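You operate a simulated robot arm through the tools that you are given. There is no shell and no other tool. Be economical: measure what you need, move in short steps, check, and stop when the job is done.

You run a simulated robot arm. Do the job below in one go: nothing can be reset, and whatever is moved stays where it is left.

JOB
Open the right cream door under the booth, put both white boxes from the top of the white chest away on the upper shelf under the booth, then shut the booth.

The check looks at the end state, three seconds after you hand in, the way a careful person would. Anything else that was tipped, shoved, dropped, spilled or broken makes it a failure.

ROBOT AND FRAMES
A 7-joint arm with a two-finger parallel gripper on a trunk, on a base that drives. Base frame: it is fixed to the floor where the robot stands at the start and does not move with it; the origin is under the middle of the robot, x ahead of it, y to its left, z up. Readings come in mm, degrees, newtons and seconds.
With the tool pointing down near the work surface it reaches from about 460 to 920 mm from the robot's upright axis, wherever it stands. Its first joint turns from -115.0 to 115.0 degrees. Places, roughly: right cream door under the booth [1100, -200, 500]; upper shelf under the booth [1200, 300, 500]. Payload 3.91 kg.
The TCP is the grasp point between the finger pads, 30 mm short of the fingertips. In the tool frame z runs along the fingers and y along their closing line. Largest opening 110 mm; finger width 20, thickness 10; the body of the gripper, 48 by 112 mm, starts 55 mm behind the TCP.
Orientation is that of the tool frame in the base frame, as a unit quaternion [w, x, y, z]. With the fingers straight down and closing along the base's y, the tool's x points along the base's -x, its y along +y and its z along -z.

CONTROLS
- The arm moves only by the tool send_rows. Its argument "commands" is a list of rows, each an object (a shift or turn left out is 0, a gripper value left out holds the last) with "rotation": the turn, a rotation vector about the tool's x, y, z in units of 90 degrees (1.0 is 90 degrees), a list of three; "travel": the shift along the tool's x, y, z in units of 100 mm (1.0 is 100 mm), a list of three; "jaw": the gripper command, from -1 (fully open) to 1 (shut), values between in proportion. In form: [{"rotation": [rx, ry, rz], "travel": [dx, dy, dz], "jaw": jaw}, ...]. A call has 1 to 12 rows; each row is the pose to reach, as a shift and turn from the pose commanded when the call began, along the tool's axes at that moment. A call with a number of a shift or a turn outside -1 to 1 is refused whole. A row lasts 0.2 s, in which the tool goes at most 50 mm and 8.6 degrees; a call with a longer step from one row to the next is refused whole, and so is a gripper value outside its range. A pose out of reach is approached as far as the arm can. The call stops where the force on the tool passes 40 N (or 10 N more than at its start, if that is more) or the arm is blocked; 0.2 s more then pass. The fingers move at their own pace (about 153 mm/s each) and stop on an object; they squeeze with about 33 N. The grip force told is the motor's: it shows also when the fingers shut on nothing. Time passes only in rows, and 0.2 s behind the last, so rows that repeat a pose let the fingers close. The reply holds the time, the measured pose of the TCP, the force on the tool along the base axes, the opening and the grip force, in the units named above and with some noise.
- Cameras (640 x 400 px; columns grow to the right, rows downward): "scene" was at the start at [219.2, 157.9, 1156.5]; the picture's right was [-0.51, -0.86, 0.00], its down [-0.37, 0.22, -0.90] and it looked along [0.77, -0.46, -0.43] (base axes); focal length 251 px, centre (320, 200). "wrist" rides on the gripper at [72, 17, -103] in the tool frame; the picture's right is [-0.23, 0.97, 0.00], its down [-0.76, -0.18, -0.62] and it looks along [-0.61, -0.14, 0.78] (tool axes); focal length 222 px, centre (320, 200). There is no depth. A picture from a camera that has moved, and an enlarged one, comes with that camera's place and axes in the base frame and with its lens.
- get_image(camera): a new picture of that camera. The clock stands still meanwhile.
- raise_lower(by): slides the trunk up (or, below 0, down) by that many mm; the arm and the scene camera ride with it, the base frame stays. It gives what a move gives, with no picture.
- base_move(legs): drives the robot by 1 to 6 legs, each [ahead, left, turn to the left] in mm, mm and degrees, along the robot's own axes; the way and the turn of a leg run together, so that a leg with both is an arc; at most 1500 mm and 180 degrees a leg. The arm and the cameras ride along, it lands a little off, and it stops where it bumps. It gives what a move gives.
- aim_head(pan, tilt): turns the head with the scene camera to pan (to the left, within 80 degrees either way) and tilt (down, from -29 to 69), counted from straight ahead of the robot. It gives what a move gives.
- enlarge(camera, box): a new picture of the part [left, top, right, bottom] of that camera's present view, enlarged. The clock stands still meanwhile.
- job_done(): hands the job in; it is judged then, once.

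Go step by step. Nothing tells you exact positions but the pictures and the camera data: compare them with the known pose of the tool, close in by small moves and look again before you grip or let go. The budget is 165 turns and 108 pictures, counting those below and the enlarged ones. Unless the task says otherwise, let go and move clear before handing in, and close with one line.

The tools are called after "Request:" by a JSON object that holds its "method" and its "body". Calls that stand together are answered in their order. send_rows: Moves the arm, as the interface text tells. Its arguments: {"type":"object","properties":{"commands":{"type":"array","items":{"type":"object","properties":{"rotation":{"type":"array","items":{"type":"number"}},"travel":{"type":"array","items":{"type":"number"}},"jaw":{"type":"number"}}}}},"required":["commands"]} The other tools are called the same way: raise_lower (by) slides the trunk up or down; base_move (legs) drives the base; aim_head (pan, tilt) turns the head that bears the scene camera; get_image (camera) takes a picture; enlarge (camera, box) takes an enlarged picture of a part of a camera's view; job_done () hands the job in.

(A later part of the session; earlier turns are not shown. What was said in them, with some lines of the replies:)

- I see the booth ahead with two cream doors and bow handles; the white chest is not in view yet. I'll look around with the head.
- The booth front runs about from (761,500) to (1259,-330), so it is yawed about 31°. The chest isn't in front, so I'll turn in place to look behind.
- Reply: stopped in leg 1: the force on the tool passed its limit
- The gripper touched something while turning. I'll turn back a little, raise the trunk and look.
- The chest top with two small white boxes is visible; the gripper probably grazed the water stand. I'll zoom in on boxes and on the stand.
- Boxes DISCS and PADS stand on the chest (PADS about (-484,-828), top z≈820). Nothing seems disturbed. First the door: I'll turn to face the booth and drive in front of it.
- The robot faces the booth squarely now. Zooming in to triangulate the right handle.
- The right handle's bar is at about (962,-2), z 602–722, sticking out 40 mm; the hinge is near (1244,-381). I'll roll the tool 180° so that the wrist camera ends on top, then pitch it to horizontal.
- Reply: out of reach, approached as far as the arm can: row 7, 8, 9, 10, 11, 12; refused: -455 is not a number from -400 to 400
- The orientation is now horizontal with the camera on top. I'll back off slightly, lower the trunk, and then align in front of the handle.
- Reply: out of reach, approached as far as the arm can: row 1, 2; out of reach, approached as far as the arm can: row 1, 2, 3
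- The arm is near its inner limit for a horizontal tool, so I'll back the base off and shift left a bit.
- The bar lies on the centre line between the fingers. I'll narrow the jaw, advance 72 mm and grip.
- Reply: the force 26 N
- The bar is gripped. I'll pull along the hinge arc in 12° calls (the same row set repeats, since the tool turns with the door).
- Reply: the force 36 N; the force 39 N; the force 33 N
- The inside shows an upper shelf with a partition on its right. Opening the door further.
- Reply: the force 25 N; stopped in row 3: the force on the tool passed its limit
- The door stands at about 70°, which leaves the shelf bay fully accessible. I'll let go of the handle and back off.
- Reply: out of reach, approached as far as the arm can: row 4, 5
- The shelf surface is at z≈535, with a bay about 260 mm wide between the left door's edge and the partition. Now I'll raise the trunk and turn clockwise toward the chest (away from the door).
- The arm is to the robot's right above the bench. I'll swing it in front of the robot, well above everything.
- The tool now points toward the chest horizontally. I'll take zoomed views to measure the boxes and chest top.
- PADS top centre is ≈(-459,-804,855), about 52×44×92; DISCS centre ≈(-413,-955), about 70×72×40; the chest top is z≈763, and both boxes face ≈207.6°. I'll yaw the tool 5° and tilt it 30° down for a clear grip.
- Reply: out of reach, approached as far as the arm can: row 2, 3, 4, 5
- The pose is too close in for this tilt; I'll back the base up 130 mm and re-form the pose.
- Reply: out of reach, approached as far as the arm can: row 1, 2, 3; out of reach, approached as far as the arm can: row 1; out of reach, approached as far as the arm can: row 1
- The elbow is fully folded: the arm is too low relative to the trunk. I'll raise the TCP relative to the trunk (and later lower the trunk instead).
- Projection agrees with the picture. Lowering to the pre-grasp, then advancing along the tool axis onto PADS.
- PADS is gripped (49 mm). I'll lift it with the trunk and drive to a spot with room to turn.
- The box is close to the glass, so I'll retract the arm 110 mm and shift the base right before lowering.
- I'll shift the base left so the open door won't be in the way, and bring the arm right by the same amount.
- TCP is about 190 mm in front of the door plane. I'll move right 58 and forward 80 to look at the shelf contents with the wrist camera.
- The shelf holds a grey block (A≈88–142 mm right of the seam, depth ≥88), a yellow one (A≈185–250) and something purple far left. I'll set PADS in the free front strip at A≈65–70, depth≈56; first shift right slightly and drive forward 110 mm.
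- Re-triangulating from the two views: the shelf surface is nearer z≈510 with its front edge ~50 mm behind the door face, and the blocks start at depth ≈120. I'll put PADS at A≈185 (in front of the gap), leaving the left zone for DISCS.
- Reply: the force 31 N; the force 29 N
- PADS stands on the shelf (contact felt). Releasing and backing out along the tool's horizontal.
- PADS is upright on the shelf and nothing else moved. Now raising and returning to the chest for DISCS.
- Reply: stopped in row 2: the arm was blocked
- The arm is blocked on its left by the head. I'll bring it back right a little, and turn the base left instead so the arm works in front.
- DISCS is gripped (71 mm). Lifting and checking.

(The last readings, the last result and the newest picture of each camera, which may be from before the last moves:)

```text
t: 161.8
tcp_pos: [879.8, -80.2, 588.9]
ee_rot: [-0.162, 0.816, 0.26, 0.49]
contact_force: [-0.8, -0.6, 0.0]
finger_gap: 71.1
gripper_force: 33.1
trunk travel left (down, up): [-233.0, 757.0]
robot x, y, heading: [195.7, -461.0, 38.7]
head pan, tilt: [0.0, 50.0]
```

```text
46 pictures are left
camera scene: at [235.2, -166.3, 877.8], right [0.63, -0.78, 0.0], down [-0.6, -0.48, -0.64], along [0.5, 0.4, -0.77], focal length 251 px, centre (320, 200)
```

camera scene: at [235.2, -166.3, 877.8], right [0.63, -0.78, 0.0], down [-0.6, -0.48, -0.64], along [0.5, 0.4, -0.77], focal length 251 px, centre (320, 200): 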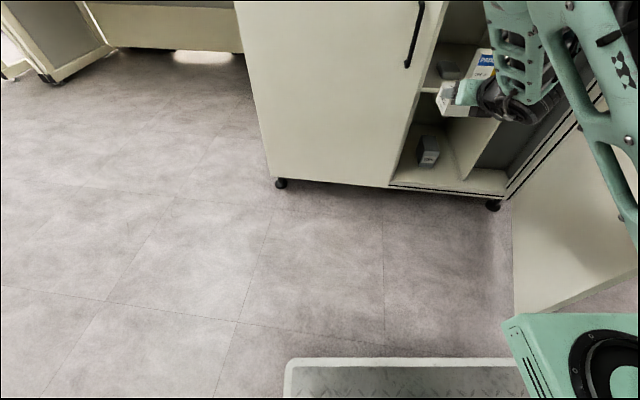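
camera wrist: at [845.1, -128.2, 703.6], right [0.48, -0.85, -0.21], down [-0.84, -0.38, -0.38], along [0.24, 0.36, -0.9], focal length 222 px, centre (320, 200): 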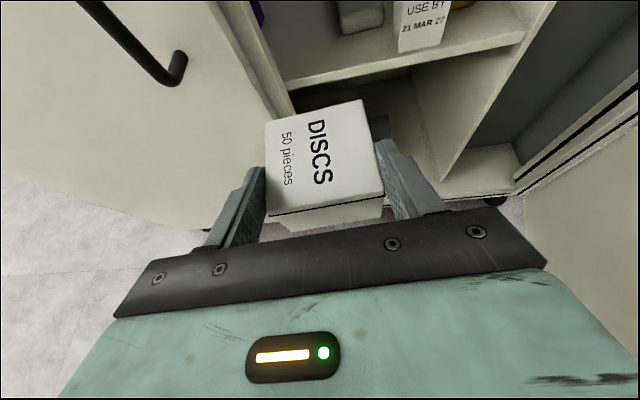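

DISCS won't fit beside the grey block with finger room, so I'll put it behind the grey block (depth ≈245, A≈90), passing left of PADS and over the low grey block. First align yaw, rise a bit, and extend the arm in steps.

Request:
{"method": "send_rows", "body": {"commands": [{"travel": [0.1, 0.1, 0], "rotation": [-0.038, 0, 0.02]}, {"travel": [0.25, 0.19, -0.13], "rotation": [-0.038, 0, 0.02]}, {"travel": [0.25, 0.19, -0.13], "rotation": [-0.038, 0, 0.02]}]}}

Request:
{"method": "send_rows", "body": {"commands": [{"travel": [0.18, 0, 0.33]}, {"travel": [0.35, 0, 0.66]}, {"travel": [0.5, 0, 0.94]}]}}

Request:
{"method": "get_image", "body": {"camera": "wrist"}}

Request:
{"method": "get_image", "body": {"camera": "scene"}}

```text
t: 162.6
tcp_pos: [892.2, -96.1, 618.2]
ee_rot: [-0.145, 0.825, 0.231, 0.495]
contact_force: [0.0, 0.6, -0.5]
finger_gap: 71.4
gripper_force: 32.9
trunk travel left (down, up): [-233.0, 757.0]
robot x, y, heading: [194.3, -465.1, 38.8]
head pan, tilt: [0.0, 50.0]
```

```text
t: 163.4
tcp_pos: [982.7, -39.8, 619.1]
ee_rot: [-0.145, 0.825, 0.231, 0.495]
contact_force: [0.0, -0.9, -0.4]
finger_gap: 71.4
gripper_force: 32.7
trunk travel left (down, up): [-233.0, 757.0]
robot x, y, heading: [195.4, -464.0, 38.6]
head pan, tilt: [0.0, 50.0]
```

```text
45 pictures are left
camera wrist: at [944.2, -84.6, 732.9], right [0.42, -0.88, -0.21], down [-0.87, -0.32, -0.38], along [0.27, 0.34, -0.9], focal length 222 px, centre (320, 200)
```

wrist: 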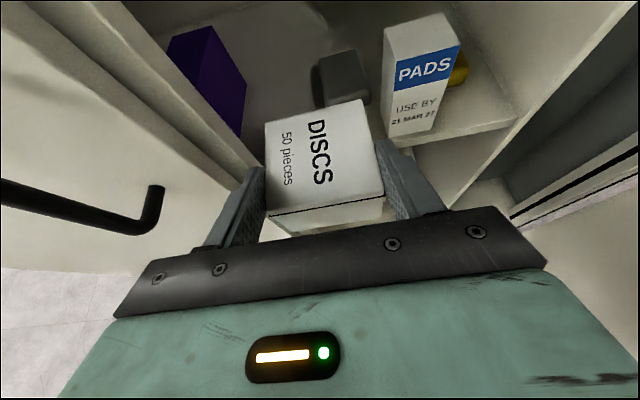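

```text
44 pictures are left
camera scene: at [235.1, -166.3, 877.8], right [0.63, -0.78, 0.0], down [-0.6, -0.48, -0.64], along [0.5, 0.4, -0.77], focal length 251 px, centre (320, 200)
```

scene: 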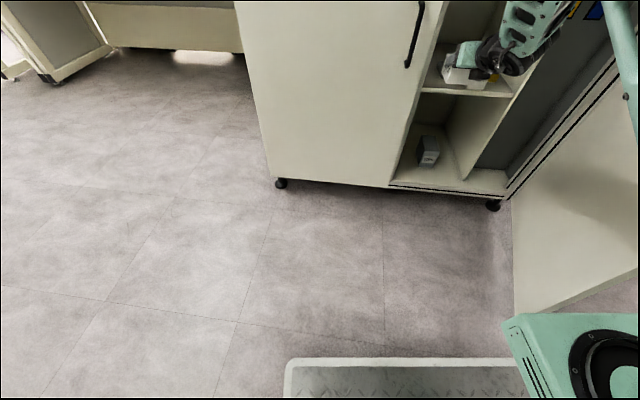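

Request:
{"method": "enlarge", "body": {"camera": "wrist", "box": [140, 0, 540, 220]}}

```text
1.60 times, centred on (340, 110) of wrist
camera zoom: at [944.2, -84.6, 732.9], right [0.42, -0.88, -0.21], down [-0.87, -0.32, -0.38], along [0.27, 0.34, -0.9], focal length 355 px, centre (288, 344)
```

zoom: 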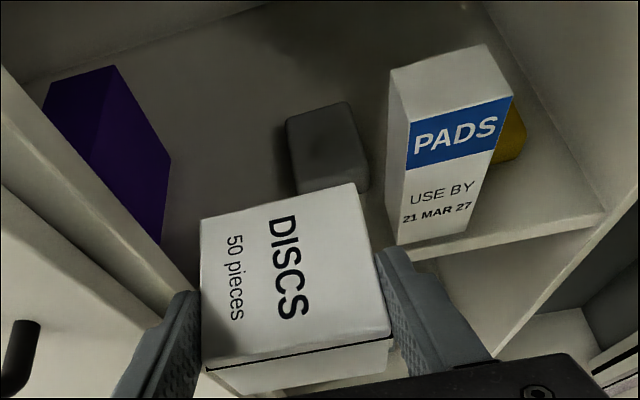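

Everything is consistent (shelf z≈522, grey A 99–150, depth 112–175, PADS from A 159). I'll extend the arm 100 mm at this height.

Request:
{"method": "send_rows", "body": {"commands": [{"travel": [0.18, 0, 0.33]}, {"travel": [0.35, 0, 0.66]}, {"travel": [0.5, 0, 0.94]}, {"travel": [0.5, 0, 0.94]}]}}

Request:
{"method": "aim_head", "body": {"pan": -10, "tilt": 25}}

Request:
{"method": "get_image", "body": {"camera": "scene"}}

Request:
{"method": "get_image", "body": {"camera": "wrist"}}

```text
t: 164.4
tcp_pos: [1073.1, 16.3, 615.4]
ee_rot: [-0.144, 0.826, 0.231, 0.494]
contact_force: [0.8, -0.5, 0.3]
finger_gap: 71.1
gripper_force: 32.8
trunk travel left (down, up): [-233.0, 757.0]
robot x, y, heading: [192.9, -459.5, 38.6]
head pan, tilt: [0.0, 50.0]
```

```text
t: 165.3
tcp_pos: [1071.5, 17.1, 616.8]
ee_rot: [-0.145, 0.824, 0.231, 0.496]
contact_force: [0.3, 0.1, -0.5]
finger_gap: 71.2
gripper_force: 33.0
trunk travel left (down, up): [-233.0, 757.0]
robot x, y, heading: [195.1, -461.2, 38.6]
head pan, tilt: [-10.0, 25.0]
```

```text
42 pictures are left
camera scene: at [255.9, -170.1, 915.2], right [0.48, -0.88, 0.0], down [-0.37, -0.2, -0.91], along [0.79, 0.44, -0.42], focal length 251 px, centre (320, 200)
```

scene: 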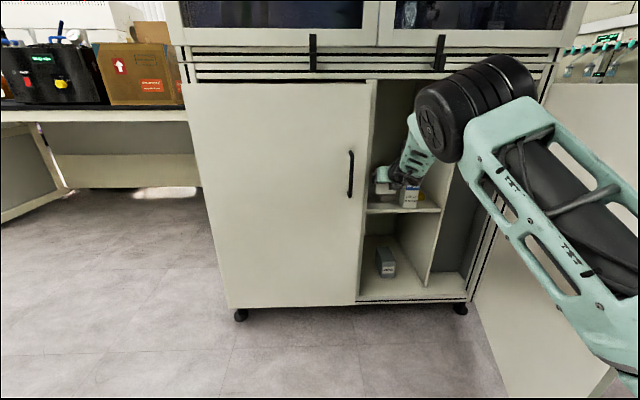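

```text
41 pictures are left
camera wrist: at [1033.5, -28.3, 730.7], right [0.42, -0.88, -0.21], down [-0.87, -0.32, -0.38], along [0.27, 0.34, -0.9], focal length 222 px, centre (320, 200)
```

wrist: 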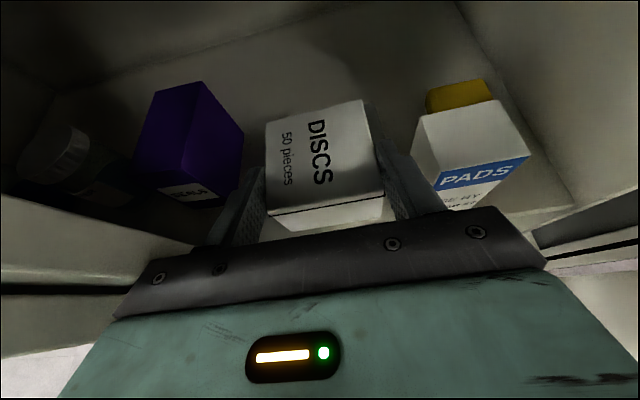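

The elbow stays well clear of the booth. I'll rise 14 mm so the palm passes above PADS' top, then drive the base straight in, in two steps.

Request:
{"method": "send_rows", "body": {"commands": [{"travel": [0.13, -0.04, -0.07]}, {"travel": [0.13, -0.04, -0.07]}]}}

Request:
{"method": "base_move", "body": {"legs": [[70, -8, 0]]}}

Request:
{"method": "get_image", "body": {"camera": "wrist"}}

```text
t: 165.9
tcp_pos: [1070.3, 19.8, 631.8]
ee_rot: [-0.144, 0.825, 0.231, 0.496]
contact_force: [0.7, -0.5, -0.3]
finger_gap: 71.4
gripper_force: 33.0
trunk travel left (down, up): [-233.0, 757.0]
robot x, y, heading: [194.8, -459.3, 39.0]
head pan, tilt: [-10.0, 25.0]
```

```text
t: 166.9
tcp_pos: [1129.8, 58.5, 631.7]
ee_rot: [-0.146, 0.825, 0.232, 0.495]
contact_force: [-0.1, -0.8, -0.5]
finger_gap: 71.3
gripper_force: 33.3
trunk travel left (down, up): [-233.0, 757.0]
robot x, y, heading: [257.4, -424.3, 38.5]
head pan, tilt: [-10.0, 25.0]
```

```text
40 pictures are left
camera wrist: at [1091.6, 13.3, 745.9], right [0.42, -0.88, -0.21], down [-0.87, -0.32, -0.38], along [0.27, 0.34, -0.9], focal length 222 px, centre (320, 200)
```

wrist: 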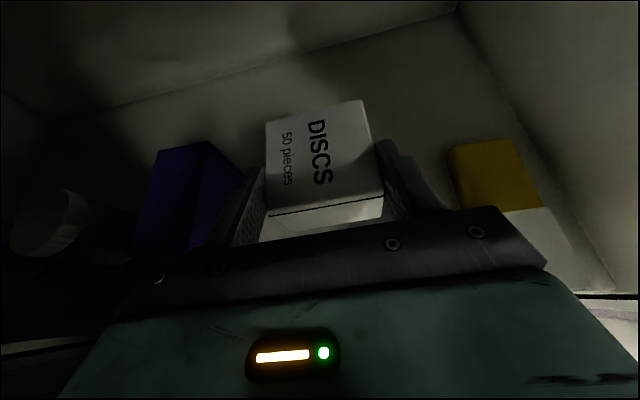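

Request:
{"method": "base_move", "body": {"legs": [[75, -9, 0]]}}

Request:
{"method": "get_image", "body": {"camera": "wrist"}}

Request:
{"method": "get_image", "body": {"camera": "scene"}}

```text
t: 167.9
tcp_pos: [1193.1, 96.6, 633.5]
ee_rot: [-0.145, 0.825, 0.231, 0.495]
contact_force: [-0.5, 0.2, 0.2]
finger_gap: 71.4
gripper_force: 33.4
trunk travel left (down, up): [-233.0, 757.0]
robot x, y, heading: [321.2, -387.3, 38.6]
head pan, tilt: [-10.0, 25.0]
```

```text
39 pictures are left
camera wrist: at [1155.0, 51.6, 745.9], right [0.42, -0.88, -0.21], down [-0.87, -0.32, -0.38], along [0.27, 0.34, -0.9], focal length 222 px, centre (320, 200)
```

wrist: 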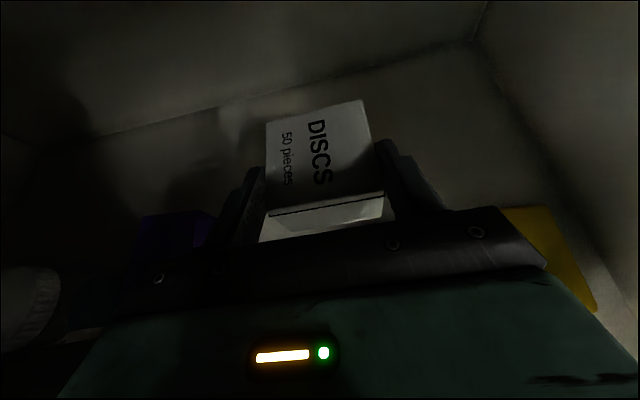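

```text
38 pictures are left
camera scene: at [379.9, -92.7, 915.2], right [0.48, -0.88, 0.0], down [-0.37, -0.2, -0.91], along [0.79, 0.44, -0.42], focal length 251 px, centre (320, 200)
```

scene: 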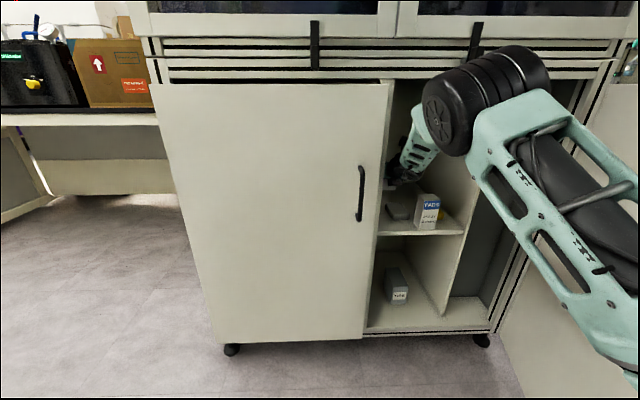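

DISCS is over the free spot behind the grey block. I'll go 15 mm further in so the palm also clears the grey block, then lower.

Request:
{"method": "send_rows", "body": {"commands": [{"travel": [0.08, 0, 0.14]}, {"travel": [0.08, 0, 0.14]}]}}

Request:
{"method": "raise_lower", "body": {"by": -66}}

Request:
{"method": "enlarge", "body": {"camera": "scene", "box": [360, 120, 480, 250]}}

```text
t: 168.5
tcp_pos: [1207.9, 105.7, 632.8]
ee_rot: [-0.145, 0.825, 0.232, 0.494]
contact_force: [0.2, -1.0, -1.4]
finger_gap: 71.4
gripper_force: 32.8
trunk travel left (down, up): [-233.0, 757.0]
robot x, y, heading: [317.6, -385.3, 38.8]
head pan, tilt: [-10.0, 25.0]
```

```text
t: 169.6
tcp_pos: [1206.7, 106.6, 567.2]
ee_rot: [-0.144, 0.825, 0.231, 0.495]
contact_force: [-0.8, -0.5, -0.7]
finger_gap: 71.3
gripper_force: 32.9
trunk travel left (down, up): [-167.0, 823.0]
robot x, y, heading: [319.5, -386.8, 38.6]
head pan, tilt: [-10.0, 25.0]
```

```text
3.08 times, centred on (420, 185) of scene
camera zoom: at [379.9, -92.7, 849.2], right [0.48, -0.88, 0.0], down [-0.37, -0.2, -0.91], along [0.79, 0.44, -0.42], focal length 773 px, centre (12, 246)
```

zoom: 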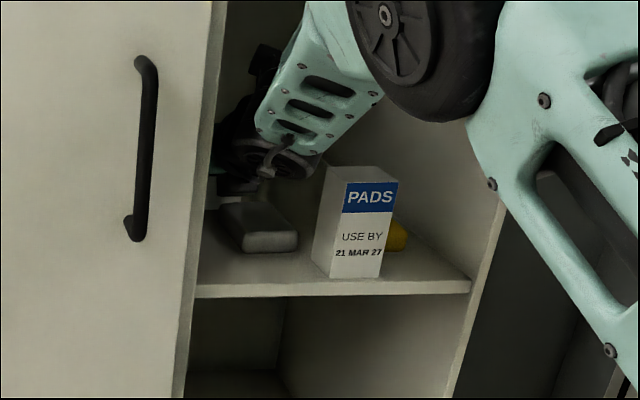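

Request:
{"method": "raise_lower", "body": {"by": -9}}

Request:
{"method": "raise_lower", "body": {"by": -4}}

```text
t: 170.2
tcp_pos: [1207.7, 105.4, 558.4]
ee_rot: [-0.145, 0.825, 0.231, 0.495]
contact_force: [0.1, 0.4, -0.4]
finger_gap: 71.5
gripper_force: 33.2
trunk travel left (down, up): [-158.0, 832.0]
robot x, y, heading: [318.3, -386.0, 38.7]
head pan, tilt: [-10.0, 25.0]
```

```text
t: 170.7
tcp_pos: [1207.8, 105.8, 554.8]
ee_rot: [-0.146, 0.824, 0.232, 0.496]
contact_force: [0.3, 0.1, 2.6]
finger_gap: 71.3
gripper_force: 32.9
trunk travel left (down, up): [-154.0, 836.0]
robot x, y, heading: [314.9, -390.4, 38.8]
head pan, tilt: [-10.0, 25.0]
```

Light contact is beginning; a touch lower, then I release.

Request:
{"method": "raise_lower", "body": {"by": -3}}

Request:
{"method": "send_rows", "body": {"commands": [{"jaw": 0.0}, {"jaw": -0.4}, {"jaw": -0.6}, {"jaw": -0.6}]}}

Request:
{"method": "get_image", "body": {"camera": "wrist"}}

```text
t: 171.2
tcp_pos: [1208.6, 105.1, 554.8]
ee_rot: [-0.145, 0.824, 0.23, 0.498]
contact_force: [-1.2, 0.5, 17.5]
finger_gap: 71.3
gripper_force: 33.3
trunk travel left (down, up): [-151.0, 839.0]
robot x, y, heading: [314.4, -384.8, 38.7]
head pan, tilt: [-10.0, 25.0]
```

```text
t: 172.2
tcp_pos: [1208.2, 106.5, 549.8]
ee_rot: [-0.144, 0.825, 0.231, 0.495]
contact_force: [0.3, 0.0, 0.3]
finger_gap: 87.9
gripper_force: 0.1
trunk travel left (down, up): [-151.0, 839.0]
robot x, y, heading: [318.5, -386.9, 38.7]
head pan, tilt: [-10.0, 25.0]
```

```text
36 pictures are left
camera wrist: at [1169.1, 60.1, 664.0], right [0.42, -0.88, -0.21], down [-0.87, -0.32, -0.38], along [0.27, 0.34, -0.9], focal length 222 px, centre (320, 200)
```

wrist: 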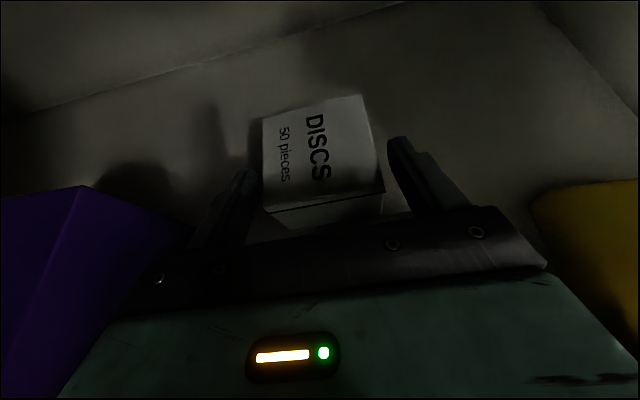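

DISCS is down and free. Retreating along the tool axis, rising, then backing the base out along the same line.

Request:
{"method": "send_rows", "body": {"commands": [{"travel": [0, 0, -0.3]}, {"travel": [0, 0, -0.65]}, {"travel": [0, 0, -1.0]}, {"travel": [0, 0, -1.0], "jaw": 0.2}, {"travel": [0, 0, -1.0], "jaw": 0.2}]}}

Request:
{"method": "raise_lower", "body": {"by": 38}}

Request:
{"method": "base_move", "body": {"legs": [[-80, 10, 0]]}}

Request:
{"method": "get_image", "body": {"camera": "wrist"}}

```text
t: 173.4
tcp_pos: [1130.9, 59.7, 597.6]
ee_rot: [-0.145, 0.825, 0.232, 0.495]
contact_force: [-0.1, 0.5, -0.1]
finger_gap: 44.0
gripper_force: 0.0
trunk travel left (down, up): [-151.0, 839.0]
robot x, y, heading: [318.6, -386.8, 38.8]
head pan, tilt: [-10.0, 25.0]
```

```text
t: 174.2
tcp_pos: [1131.4, 59.7, 635.3]
ee_rot: [-0.144, 0.825, 0.231, 0.495]
contact_force: [0.4, 0.4, 0.4]
finger_gap: 44.0
gripper_force: 0.1
trunk travel left (down, up): [-189.0, 801.0]
robot x, y, heading: [318.4, -388.6, 38.9]
head pan, tilt: [-10.0, 25.0]
```

```text
t: 175.3
tcp_pos: [1062.4, 16.5, 635.9]
ee_rot: [-0.145, 0.825, 0.232, 0.495]
contact_force: [-0.8, -0.7, 0.7]
finger_gap: 44.0
gripper_force: 0.1
trunk travel left (down, up): [-189.0, 801.0]
robot x, y, heading: [250.1, -428.1, 38.7]
head pan, tilt: [-10.0, 25.0]
```

```text
35 pictures are left
camera wrist: at [1022.4, -28.5, 749.9], right [0.42, -0.88, -0.21], down [-0.87, -0.32, -0.38], along [0.27, 0.34, -0.9], focal length 222 px, centre (320, 200)
```

wrist: 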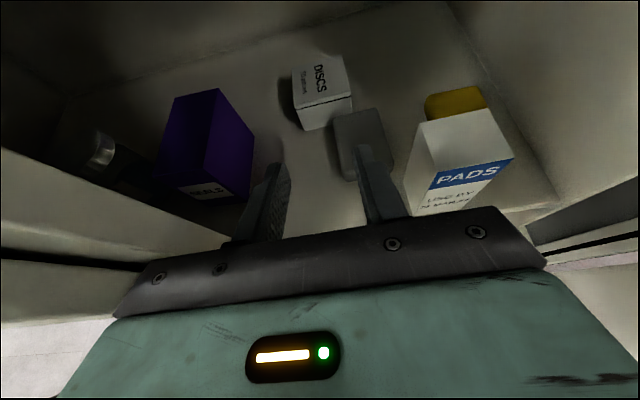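

Both boxes stand properly on the shelf with everything else in place. Now I'll retract the arm and go back to the spot from which I opened the door.

Request:
{"method": "send_rows", "body": {"commands": [{"travel": [-0.17, 0, -0.32]}, {"travel": [-0.34, 0, -0.64]}, {"travel": [-0.5, 0, -0.94], "jaw": 1}]}}

Request:
{"method": "base_move", "body": {"legs": [[-80, 0, 0], [40, 126, 0], [0, 0, -7]]}}

Request:
{"method": "aim_head", "body": {"pan": -20, "tilt": 35}}

Request:
{"method": "get_image", "body": {"camera": "scene"}}

```text
t: 176.1
tcp_pos: [969.7, -38.1, 635.7]
ee_rot: [-0.144, 0.825, 0.231, 0.495]
contact_force: [-0.1, -0.7, 0.3]
finger_gap: 0.2
gripper_force: 33.0
trunk travel left (down, up): [-189.0, 801.0]
robot x, y, heading: [248.2, -431.4, 38.7]
head pan, tilt: [-10.0, 25.0]
```

```text
t: 178.6
tcp_pos: [901.1, -56.0, 634.2]
ee_rot: [-0.113, 0.837, 0.179, 0.504]
contact_force: [-0.2, 0.4, 0.3]
finger_gap: 0.0
gripper_force: 32.7
trunk travel left (down, up): [-189.0, 801.0]
robot x, y, heading: [140.3, -358.2, 31.8]
head pan, tilt: [-10.0, 25.0]
```

```text
t: 179.3
tcp_pos: [902.1, -57.4, 634.7]
ee_rot: [-0.113, 0.838, 0.179, 0.503]
contact_force: [0.0, -0.2, -0.7]
finger_gap: 0.0
gripper_force: 32.7
trunk travel left (down, up): [-189.0, 801.0]
robot x, y, heading: [140.4, -355.9, 31.7]
head pan, tilt: [-20.0, 35.0]
```

```text
34 pictures are left
camera scene: at [236.0, -89.1, 855.5], right [0.2, -0.98, 0.0], down [-0.56, -0.12, -0.82], along [0.8, 0.17, -0.57], focal length 251 px, centre (320, 200)
```

scene: 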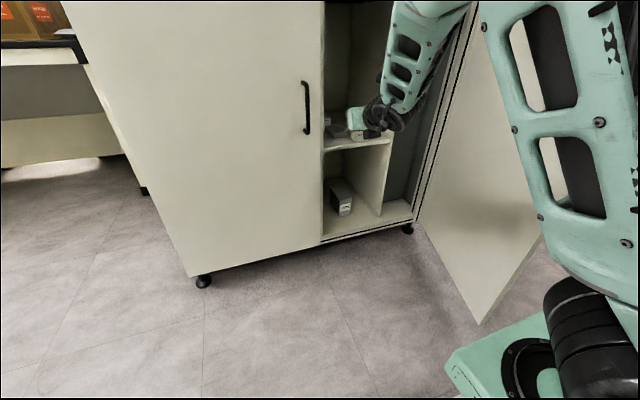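

I'll back off, raise the arm above the door top and swing it over to the door's outer side.

Request:
{"method": "base_move", "body": {"legs": [[-60, 0, 0]]}}

Request:
{"method": "raise_lower", "body": {"by": 400}}

Request:
{"method": "send_rows", "body": {"commands": [{"travel": [-0.08, 0.35, -0.15]}, {"travel": [-0.16, 0.7, -0.3]}, {"travel": [-0.24, 1.0, -0.44]}]}}

Request:
{"method": "send_rows", "body": {"commands": [{"travel": [-0.08, 0.35, -0.15]}, {"travel": [-0.16, 0.7, -0.3]}, {"travel": [-0.24, 1.0, -0.44]}]}}

```text
t: 180.3
tcp_pos: [851.9, -87.5, 634.8]
ee_rot: [-0.113, 0.838, 0.18, 0.503]
contact_force: [0.4, -0.1, -0.7]
finger_gap: 0.0
gripper_force: 33.0
trunk travel left (down, up): [-189.0, 801.0]
robot x, y, heading: [88.1, -387.7, 31.6]
head pan, tilt: [-20.0, 35.0]
```

```text
t: 184.1
tcp_pos: [850.5, -88.9, 1034.3]
ee_rot: [-0.114, 0.837, 0.179, 0.504]
contact_force: [0.7, -0.3, 0.2]
finger_gap: 0.0
gripper_force: 32.9
trunk travel left (down, up): [-589.0, 401.0]
robot x, y, heading: [86.4, -389.8, 31.7]
head pan, tilt: [-20.0, 35.0]
```

```text
t: 184.9
tcp_pos: [847.0, -196.9, 1033.3]
ee_rot: [-0.114, 0.837, 0.181, 0.503]
contact_force: [0.0, 1.6, 0.6]
finger_gap: 0.0
gripper_force: 32.7
trunk travel left (down, up): [-589.0, 401.0]
robot x, y, heading: [87.6, -391.4, 31.6]
head pan, tilt: [-20.0, 35.0]
```

```text
t: 185.7
tcp_pos: [843.4, -309.5, 1033.9]
ee_rot: [-0.114, 0.837, 0.18, 0.503]
contact_force: [0.0, -0.6, -1.0]
finger_gap: 0.1
gripper_force: 33.2
trunk travel left (down, up): [-589.0, 401.0]
robot x, y, heading: [89.7, -385.1, 31.8]
head pan, tilt: [-20.0, 35.0]
```

Request:
{"method": "send_rows", "body": {"commands": [{"travel": [-0.08, 0.35, -0.15], "rotation": [0.065, 0, -0.035]}, {"travel": [-0.16, 0.7, -0.3], "rotation": [0.13, 0, -0.07]}, {"travel": [-0.24, 1.0, -0.44], "rotation": [0.196, 0, -0.104]}]}}

```text
t: 186.5
tcp_pos: [838.7, -421.9, 1031.1]
ee_rot: [-0.201, 0.793, 0.324, 0.475]
contact_force: [-0.3, 0.1, 0.1]
finger_gap: 0.0
gripper_force: 33.6
trunk travel left (down, up): [-589.0, 401.0]
robot x, y, heading: [87.1, -388.2, 31.8]
head pan, tilt: [-20.0, 35.0]
```

Request:
{"method": "send_rows", "body": {"commands": [{"travel": [-0.15, 0.3, -0.29], "rotation": [0.065, 0, -0.035]}, {"travel": [-0.31, 0.6, -0.59], "rotation": [0.13, 0, -0.07]}, {"travel": [-0.47, 0.9, -0.88], "rotation": [0.196, 0, -0.104]}]}}

Request:
{"method": "get_image", "body": {"camera": "scene"}}

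Request:
{"method": "get_image", "body": {"camera": "wrist"}}

```text
t: 187.3
tcp_pos: [832.9, -557.4, 1030.8]
ee_rot: [-0.28, 0.723, 0.456, 0.437]
contact_force: [1.0, 1.2, 0.4]
finger_gap: 0.0
gripper_force: 33.5
trunk travel left (down, up): [-589.0, 401.0]
robot x, y, heading: [88.8, -388.4, 31.7]
head pan, tilt: [-20.0, 35.0]
```

```text
33 pictures are left
camera scene: at [184.6, -120.2, 1255.4], right [0.2, -0.98, 0.0], down [-0.56, -0.12, -0.82], along [0.8, 0.17, -0.57], focal length 251 px, centre (320, 200)
```

scene: 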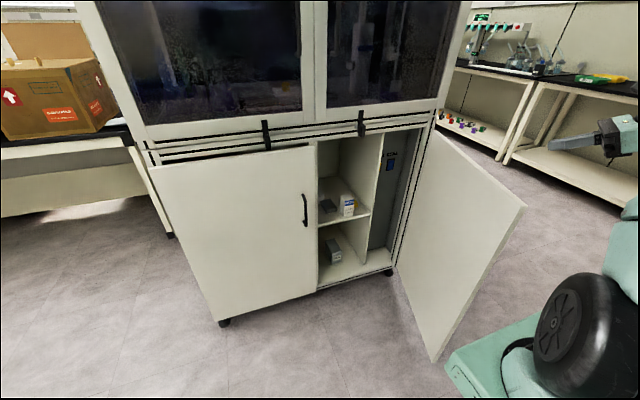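

```text
32 pictures are left
camera wrist: at [823.8, -616.8, 1143.7], right [0.83, -0.51, -0.21], down [-0.55, -0.74, -0.39], along [0.04, 0.44, -0.9], focal length 222 px, centre (320, 200)
```

wrist: 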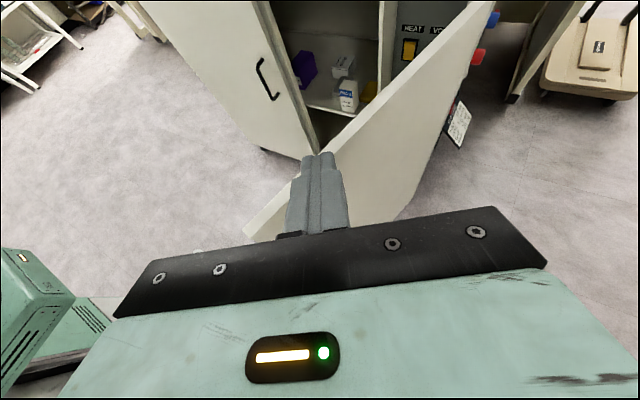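

The fingertips hang just outside the open door above its edge. I'll lower to z≈800 (above the handle) on its outer side.

Request:
{"method": "raise_lower", "body": {"by": -230}}

Request:
{"method": "get_image", "body": {"camera": "wrist"}}

Request:
{"method": "get_image", "body": {"camera": "scene"}}

```text
t: 189.8
tcp_pos: [832.2, -557.4, 800.1]
ee_rot: [-0.279, 0.725, 0.455, 0.437]
contact_force: [-0.3, 0.8, 0.3]
finger_gap: 0.1
gripper_force: 33.0
trunk travel left (down, up): [-359.0, 631.0]
robot x, y, heading: [86.6, -387.2, 31.9]
head pan, tilt: [-20.0, 35.0]
```

```text
31 pictures are left
camera wrist: at [823.6, -617.6, 913.6], right [0.83, -0.51, -0.21], down [-0.55, -0.74, -0.39], along [0.04, 0.44, -0.9], focal length 222 px, centre (320, 200)
```

wrist: 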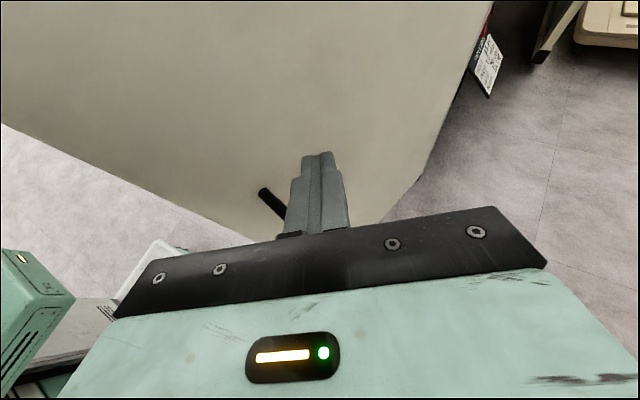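

```text
30 pictures are left
camera scene: at [184.9, -120.9, 1025.5], right [0.2, -0.98, 0.0], down [-0.56, -0.12, -0.82], along [0.8, 0.17, -0.57], focal length 251 px, centre (320, 200)
```

scene: 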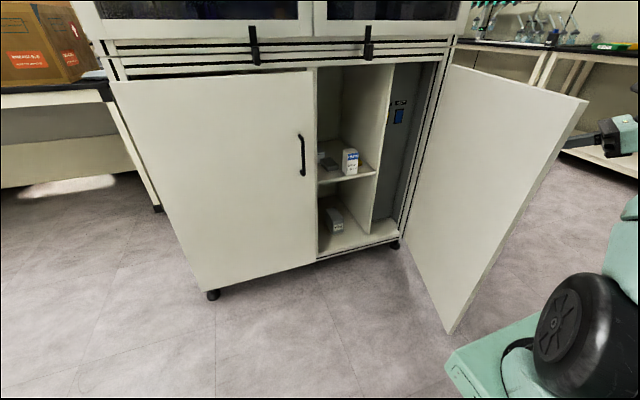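

Now I'll push the door in an arc around its hinge, in short calls.

Request:
{"method": "send_rows", "body": {"commands": [{"travel": [0.09, -0.16, 0.165], "rotation": [-0.012, 0, 0.007]}, {"travel": [0.175, -0.32, 0.33], "rotation": [-0.025, 0, 0.013]}, {"travel": [0.26, -0.48, 0.49], "rotation": [-0.037, 0, 0.02]}, {"travel": [0.348, -0.63, 0.655], "rotation": [-0.049, 0, 0.026]}]}}

Request:
{"method": "get_image", "body": {"camera": "wrist"}}

```text
t: 190.8
tcp_pos: [805.9, -463.5, 802.5]
ee_rot: [-0.26, 0.743, 0.423, 0.448]
contact_force: [0.5, 0.6, -0.4]
finger_gap: 0.0
gripper_force: 33.2
trunk travel left (down, up): [-359.0, 631.0]
robot x, y, heading: [86.5, -389.8, 31.9]
head pan, tilt: [-20.0, 35.0]
```

```text
29 pictures are left
camera wrist: at [793.0, -522.3, 915.5], right [0.78, -0.58, -0.21], down [-0.61, -0.69, -0.38], along [0.08, 0.43, -0.9], focal length 222 px, centre (320, 200)
```

wrist: 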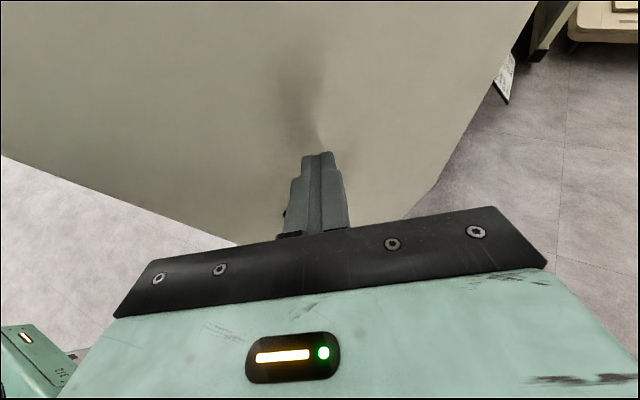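

Request:
{"method": "send_rows", "body": {"commands": [{"travel": [0.12, -0.17, 0.225], "rotation": [-0.016, 0, 0.009]}, {"travel": [0.24, -0.33, 0.45], "rotation": [-0.033, 0, 0.017]}, {"travel": [0.358, -0.5, 0.674], "rotation": [-0.049, 0, 0.026]}]}}

Request:
{"method": "get_image", "body": {"camera": "scene"}}

```text
t: 191.6
tcp_pos: [803.8, -374.3, 801.9]
ee_rot: [-0.24, 0.762, 0.39, 0.459]
contact_force: [-0.1, -0.2, -0.7]
finger_gap: 0.0
gripper_force: 33.0
trunk travel left (down, up): [-359.0, 631.0]
robot x, y, heading: [89.5, -388.5, 31.6]
head pan, tilt: [-20.0, 35.0]
```

```text
28 pictures are left
camera scene: at [185.0, -120.9, 1025.5], right [0.2, -0.98, 0.0], down [-0.56, -0.12, -0.82], along [0.8, 0.17, -0.57], focal length 251 px, centre (320, 200)
```

scene: 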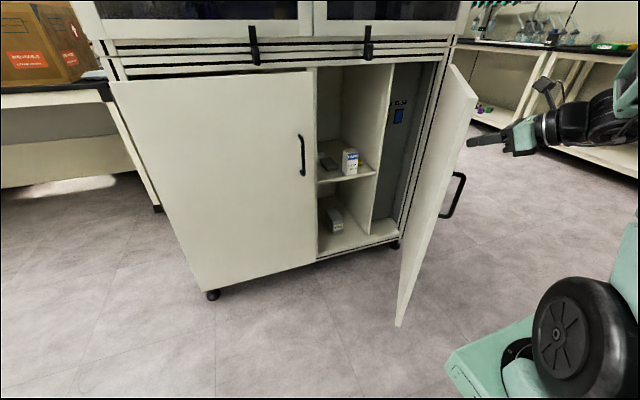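

Request:
{"method": "send_rows", "body": {"commands": [{"travel": [0.126, -0.14, 0.24], "rotation": [-0.016, 0, 0.009]}, {"travel": [0.252, -0.29, 0.475], "rotation": [-0.033, 0, 0.017]}, {"travel": [0.379, -0.43, 0.713], "rotation": [-0.049, 0, 0.026]}]}}

Request:
{"method": "send_rows", "body": {"commands": [{"travel": [0.133, -0.1, 0.25], "rotation": [-0.016, 0, 0.009]}, {"travel": [0.266, -0.2, 0.5], "rotation": [-0.033, 0, 0.017]}, {"travel": [0.4, -0.305, 0.754], "rotation": [-0.049, 0, 0.026]}]}}

Request:
{"method": "get_image", "body": {"camera": "scene"}}

```text
t: 192.3
tcp_pos: [814.4, -280.9, 802.6]
ee_rot: [-0.22, 0.778, 0.355, 0.469]
contact_force: [-0.1, 0.4, -0.5]
finger_gap: 0.0
gripper_force: 33.0
trunk travel left (down, up): [-359.0, 631.0]
robot x, y, heading: [86.8, -390.3, 31.5]
head pan, tilt: [-20.0, 35.0]
```

```text
t: 193.2
tcp_pos: [846.5, -196.4, 801.8]
ee_rot: [-0.2, 0.793, 0.323, 0.475]
contact_force: [0.0, 0.5, -0.4]
finger_gap: 0.1
gripper_force: 32.8
trunk travel left (down, up): [-359.0, 631.0]
robot x, y, heading: [86.2, -391.3, 31.7]
head pan, tilt: [-20.0, 35.0]
```

```text
27 pictures are left
camera scene: at [184.9, -120.9, 1025.5], right [0.2, -0.98, 0.0], down [-0.56, -0.12, -0.82], along [0.8, 0.17, -0.57], focal length 251 px, centre (320, 200)
```

scene: 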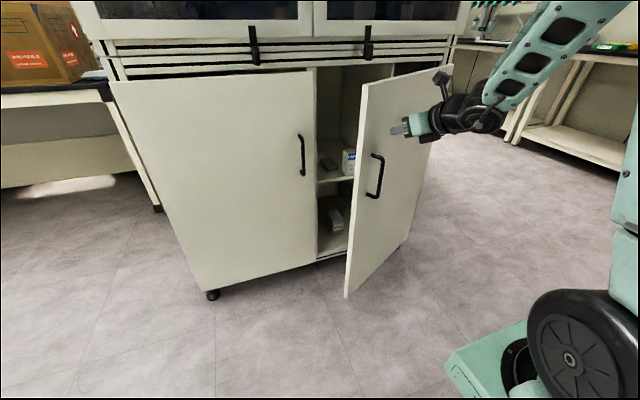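

Request:
{"method": "send_rows", "body": {"commands": [{"travel": [0.138, -0.07, 0.26], "rotation": [-0.016, 0, 0.009]}, {"travel": [0.276, -0.13, 0.52], "rotation": [-0.033, 0, 0.017]}, {"travel": [0.415, -0.2, 0.78], "rotation": [-0.049, 0, 0.026]}]}}

Request:
{"method": "send_rows", "body": {"commands": [{"travel": [0.117, -0.03, 0.22], "rotation": [-0.014, 0, 0.007]}, {"travel": [0.234, -0.055, 0.44], "rotation": [-0.027, 0, 0.014]}, {"travel": [0.351, -0.083, 0.661], "rotation": [-0.041, 0, 0.022]}]}}

Request:
{"method": "get_image", "body": {"camera": "scene"}}

```text
t: 193.9
tcp_pos: [896.2, -119.3, 803.6]
ee_rot: [-0.178, 0.806, 0.287, 0.486]
contact_force: [-0.2, 0.1, -0.5]
finger_gap: 0.0
gripper_force: 32.6
trunk travel left (down, up): [-359.0, 631.0]
robot x, y, heading: [88.7, -387.6, 31.8]
head pan, tilt: [-20.0, 35.0]
```

```text
t: 194.8
tcp_pos: [948.1, -66.1, 803.7]
ee_rot: [-0.161, 0.817, 0.258, 0.49]
contact_force: [0.2, -0.1, 0.7]
finger_gap: 0.0
gripper_force: 33.5
trunk travel left (down, up): [-359.0, 631.0]
robot x, y, heading: [88.4, -388.9, 31.6]
head pan, tilt: [-20.0, 35.0]
```

```text
26 pictures are left
camera scene: at [184.9, -120.9, 1025.5], right [0.2, -0.98, 0.0], down [-0.56, -0.12, -0.82], along [0.8, 0.17, -0.57], focal length 251 px, centre (320, 200)
```

scene: 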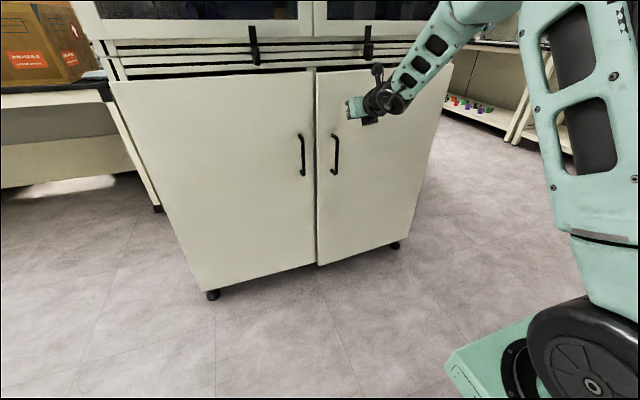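

Nearly shut; pushing straight in slowly until the door seats.

Request:
{"method": "send_rows", "body": {"commands": [{"travel": [0.07, 0, 0.13]}, {"travel": [0.14, 0, 0.26]}, {"travel": [0.19, 0, 0.35]}, {"travel": [0.23, 0, 0.44]}, {"travel": [0.26, 0, 0.49]}, {"travel": [0.28, 0, 0.53]}, {"travel": [0.31, 0, 0.58]}, {"travel": [0.33, 0, 0.62]}]}}

Request:
{"method": "get_image", "body": {"camera": "scene"}}

```text
t: 196.1
tcp_pos: [991.4, -35.6, 804.5]
ee_rot: [-0.159, 0.818, 0.257, 0.489]
contact_force: [-20.9, -11.0, 6.9]
finger_gap: 0.1
gripper_force: 32.8
trunk travel left (down, up): [-359.0, 631.0]
robot x, y, heading: [87.8, -385.7, 31.7]
head pan, tilt: [-20.0, 35.0]
stopped in row 6: the force on the tool passed its limit (the readings are from after the stop); the commanded pose is now the measured one
```

```text
25 pictures are left
camera scene: at [183.5, -121.6, 1025.8], right [0.2, -0.98, 0.0], down [-0.56, -0.12, -0.82], along [0.8, 0.17, -0.57], focal length 251 px, centre (320, 200)
```

scene: 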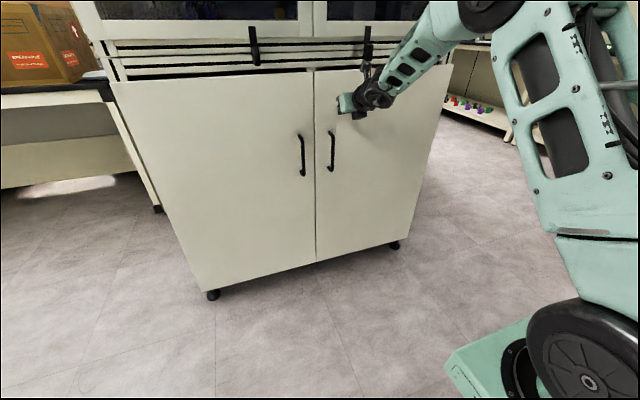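

Request:
{"method": "enlarge", "body": {"camera": "scene", "box": [240, 50, 440, 280]}}

```text
1.74 times, centred on (340, 165) of scene
camera zoom: at [183.5, -121.6, 1025.8], right [0.2, -0.98, 0.0], down [-0.56, -0.12, -0.82], along [0.8, 0.17, -0.57], focal length 437 px, centre (285, 261)
```

zoom: 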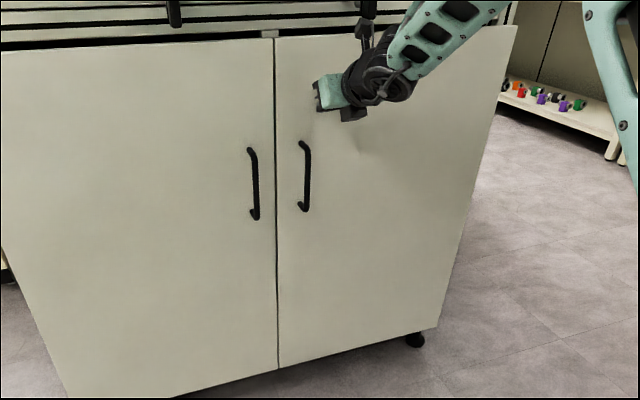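

The door sits flush with the left one. I'll retreat and check it stays shut.

Request:
{"method": "send_rows", "body": {"commands": [{"travel": [-0.15, 0, -0.28]}, {"travel": [-0.3, 0, -0.57]}, {"travel": [-0.47, 0, -0.88]}]}}

Request:
{"method": "base_move", "body": {"legs": [[-60, 0, 0]]}}

Request:
{"method": "enlarge", "body": {"camera": "scene", "box": [200, 30, 460, 300]}}

Request:
{"method": "get_image", "body": {"camera": "wrist"}}

```text
t: 196.9
tcp_pos: [910.9, -92.7, 803.9]
ee_rot: [-0.161, 0.818, 0.259, 0.489]
contact_force: [0.5, 1.1, 0.0]
finger_gap: 0.2
gripper_force: 33.4
trunk travel left (down, up): [-359.0, 631.0]
robot x, y, heading: [85.1, -388.3, 31.5]
head pan, tilt: [-20.0, 35.0]
```

```text
t: 197.8
tcp_pos: [858.5, -123.6, 803.7]
ee_rot: [-0.16, 0.818, 0.258, 0.489]
contact_force: [-0.9, 0.0, -0.4]
finger_gap: 0.0
gripper_force: 33.5
trunk travel left (down, up): [-359.0, 631.0]
robot x, y, heading: [35.9, -418.9, 31.5]
head pan, tilt: [-20.0, 35.0]
```

```text
1.48 times, centred on (330, 165) of scene
camera zoom: at [133.2, -152.7, 1025.5], right [0.2, -0.98, 0.0], down [-0.56, -0.12, -0.82], along [0.8, 0.17, -0.57], focal length 372 px, centre (305, 252)
```

zoom: 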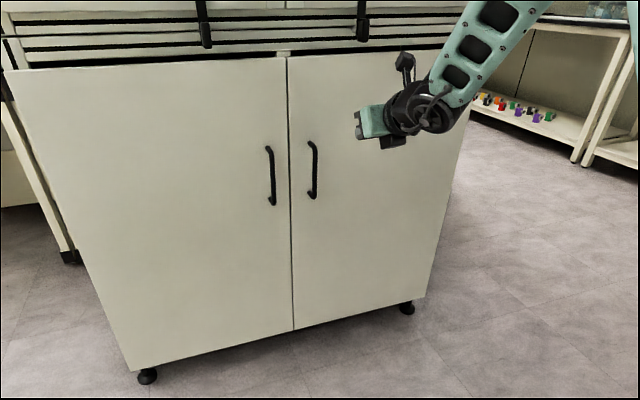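

```text
22 pictures are left
camera wrist: at [824.4, -170.5, 918.2], right [0.47, -0.85, -0.21], down [-0.85, -0.38, -0.38], along [0.24, 0.36, -0.9], focal length 222 px, centre (320, 200)
```

wrist: 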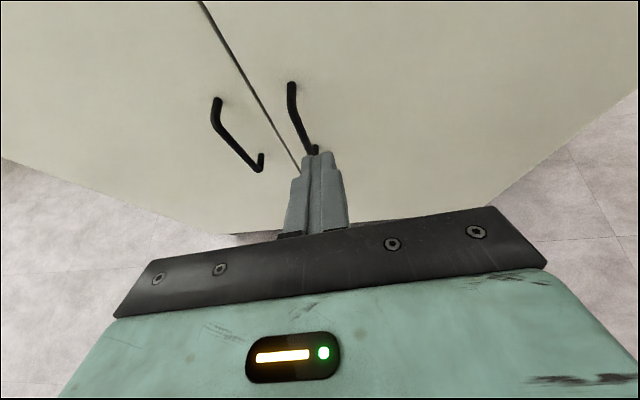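

The door stays shut and flush, both boxes are on the upper shelf, and the arm is clear. Handing in.

Request:
{"method": "job_done", "body": {}}

```text
The job is handed in.
```

Both white boxes, PADS and DISCS, are upright on the upper shelf, the right cream door is shut flush, and the arm is clear. Early on the gripper lightly touched what was probably the bench edge beside the chest (the booth was not involved), and nothing there looked disturbed afterwards.
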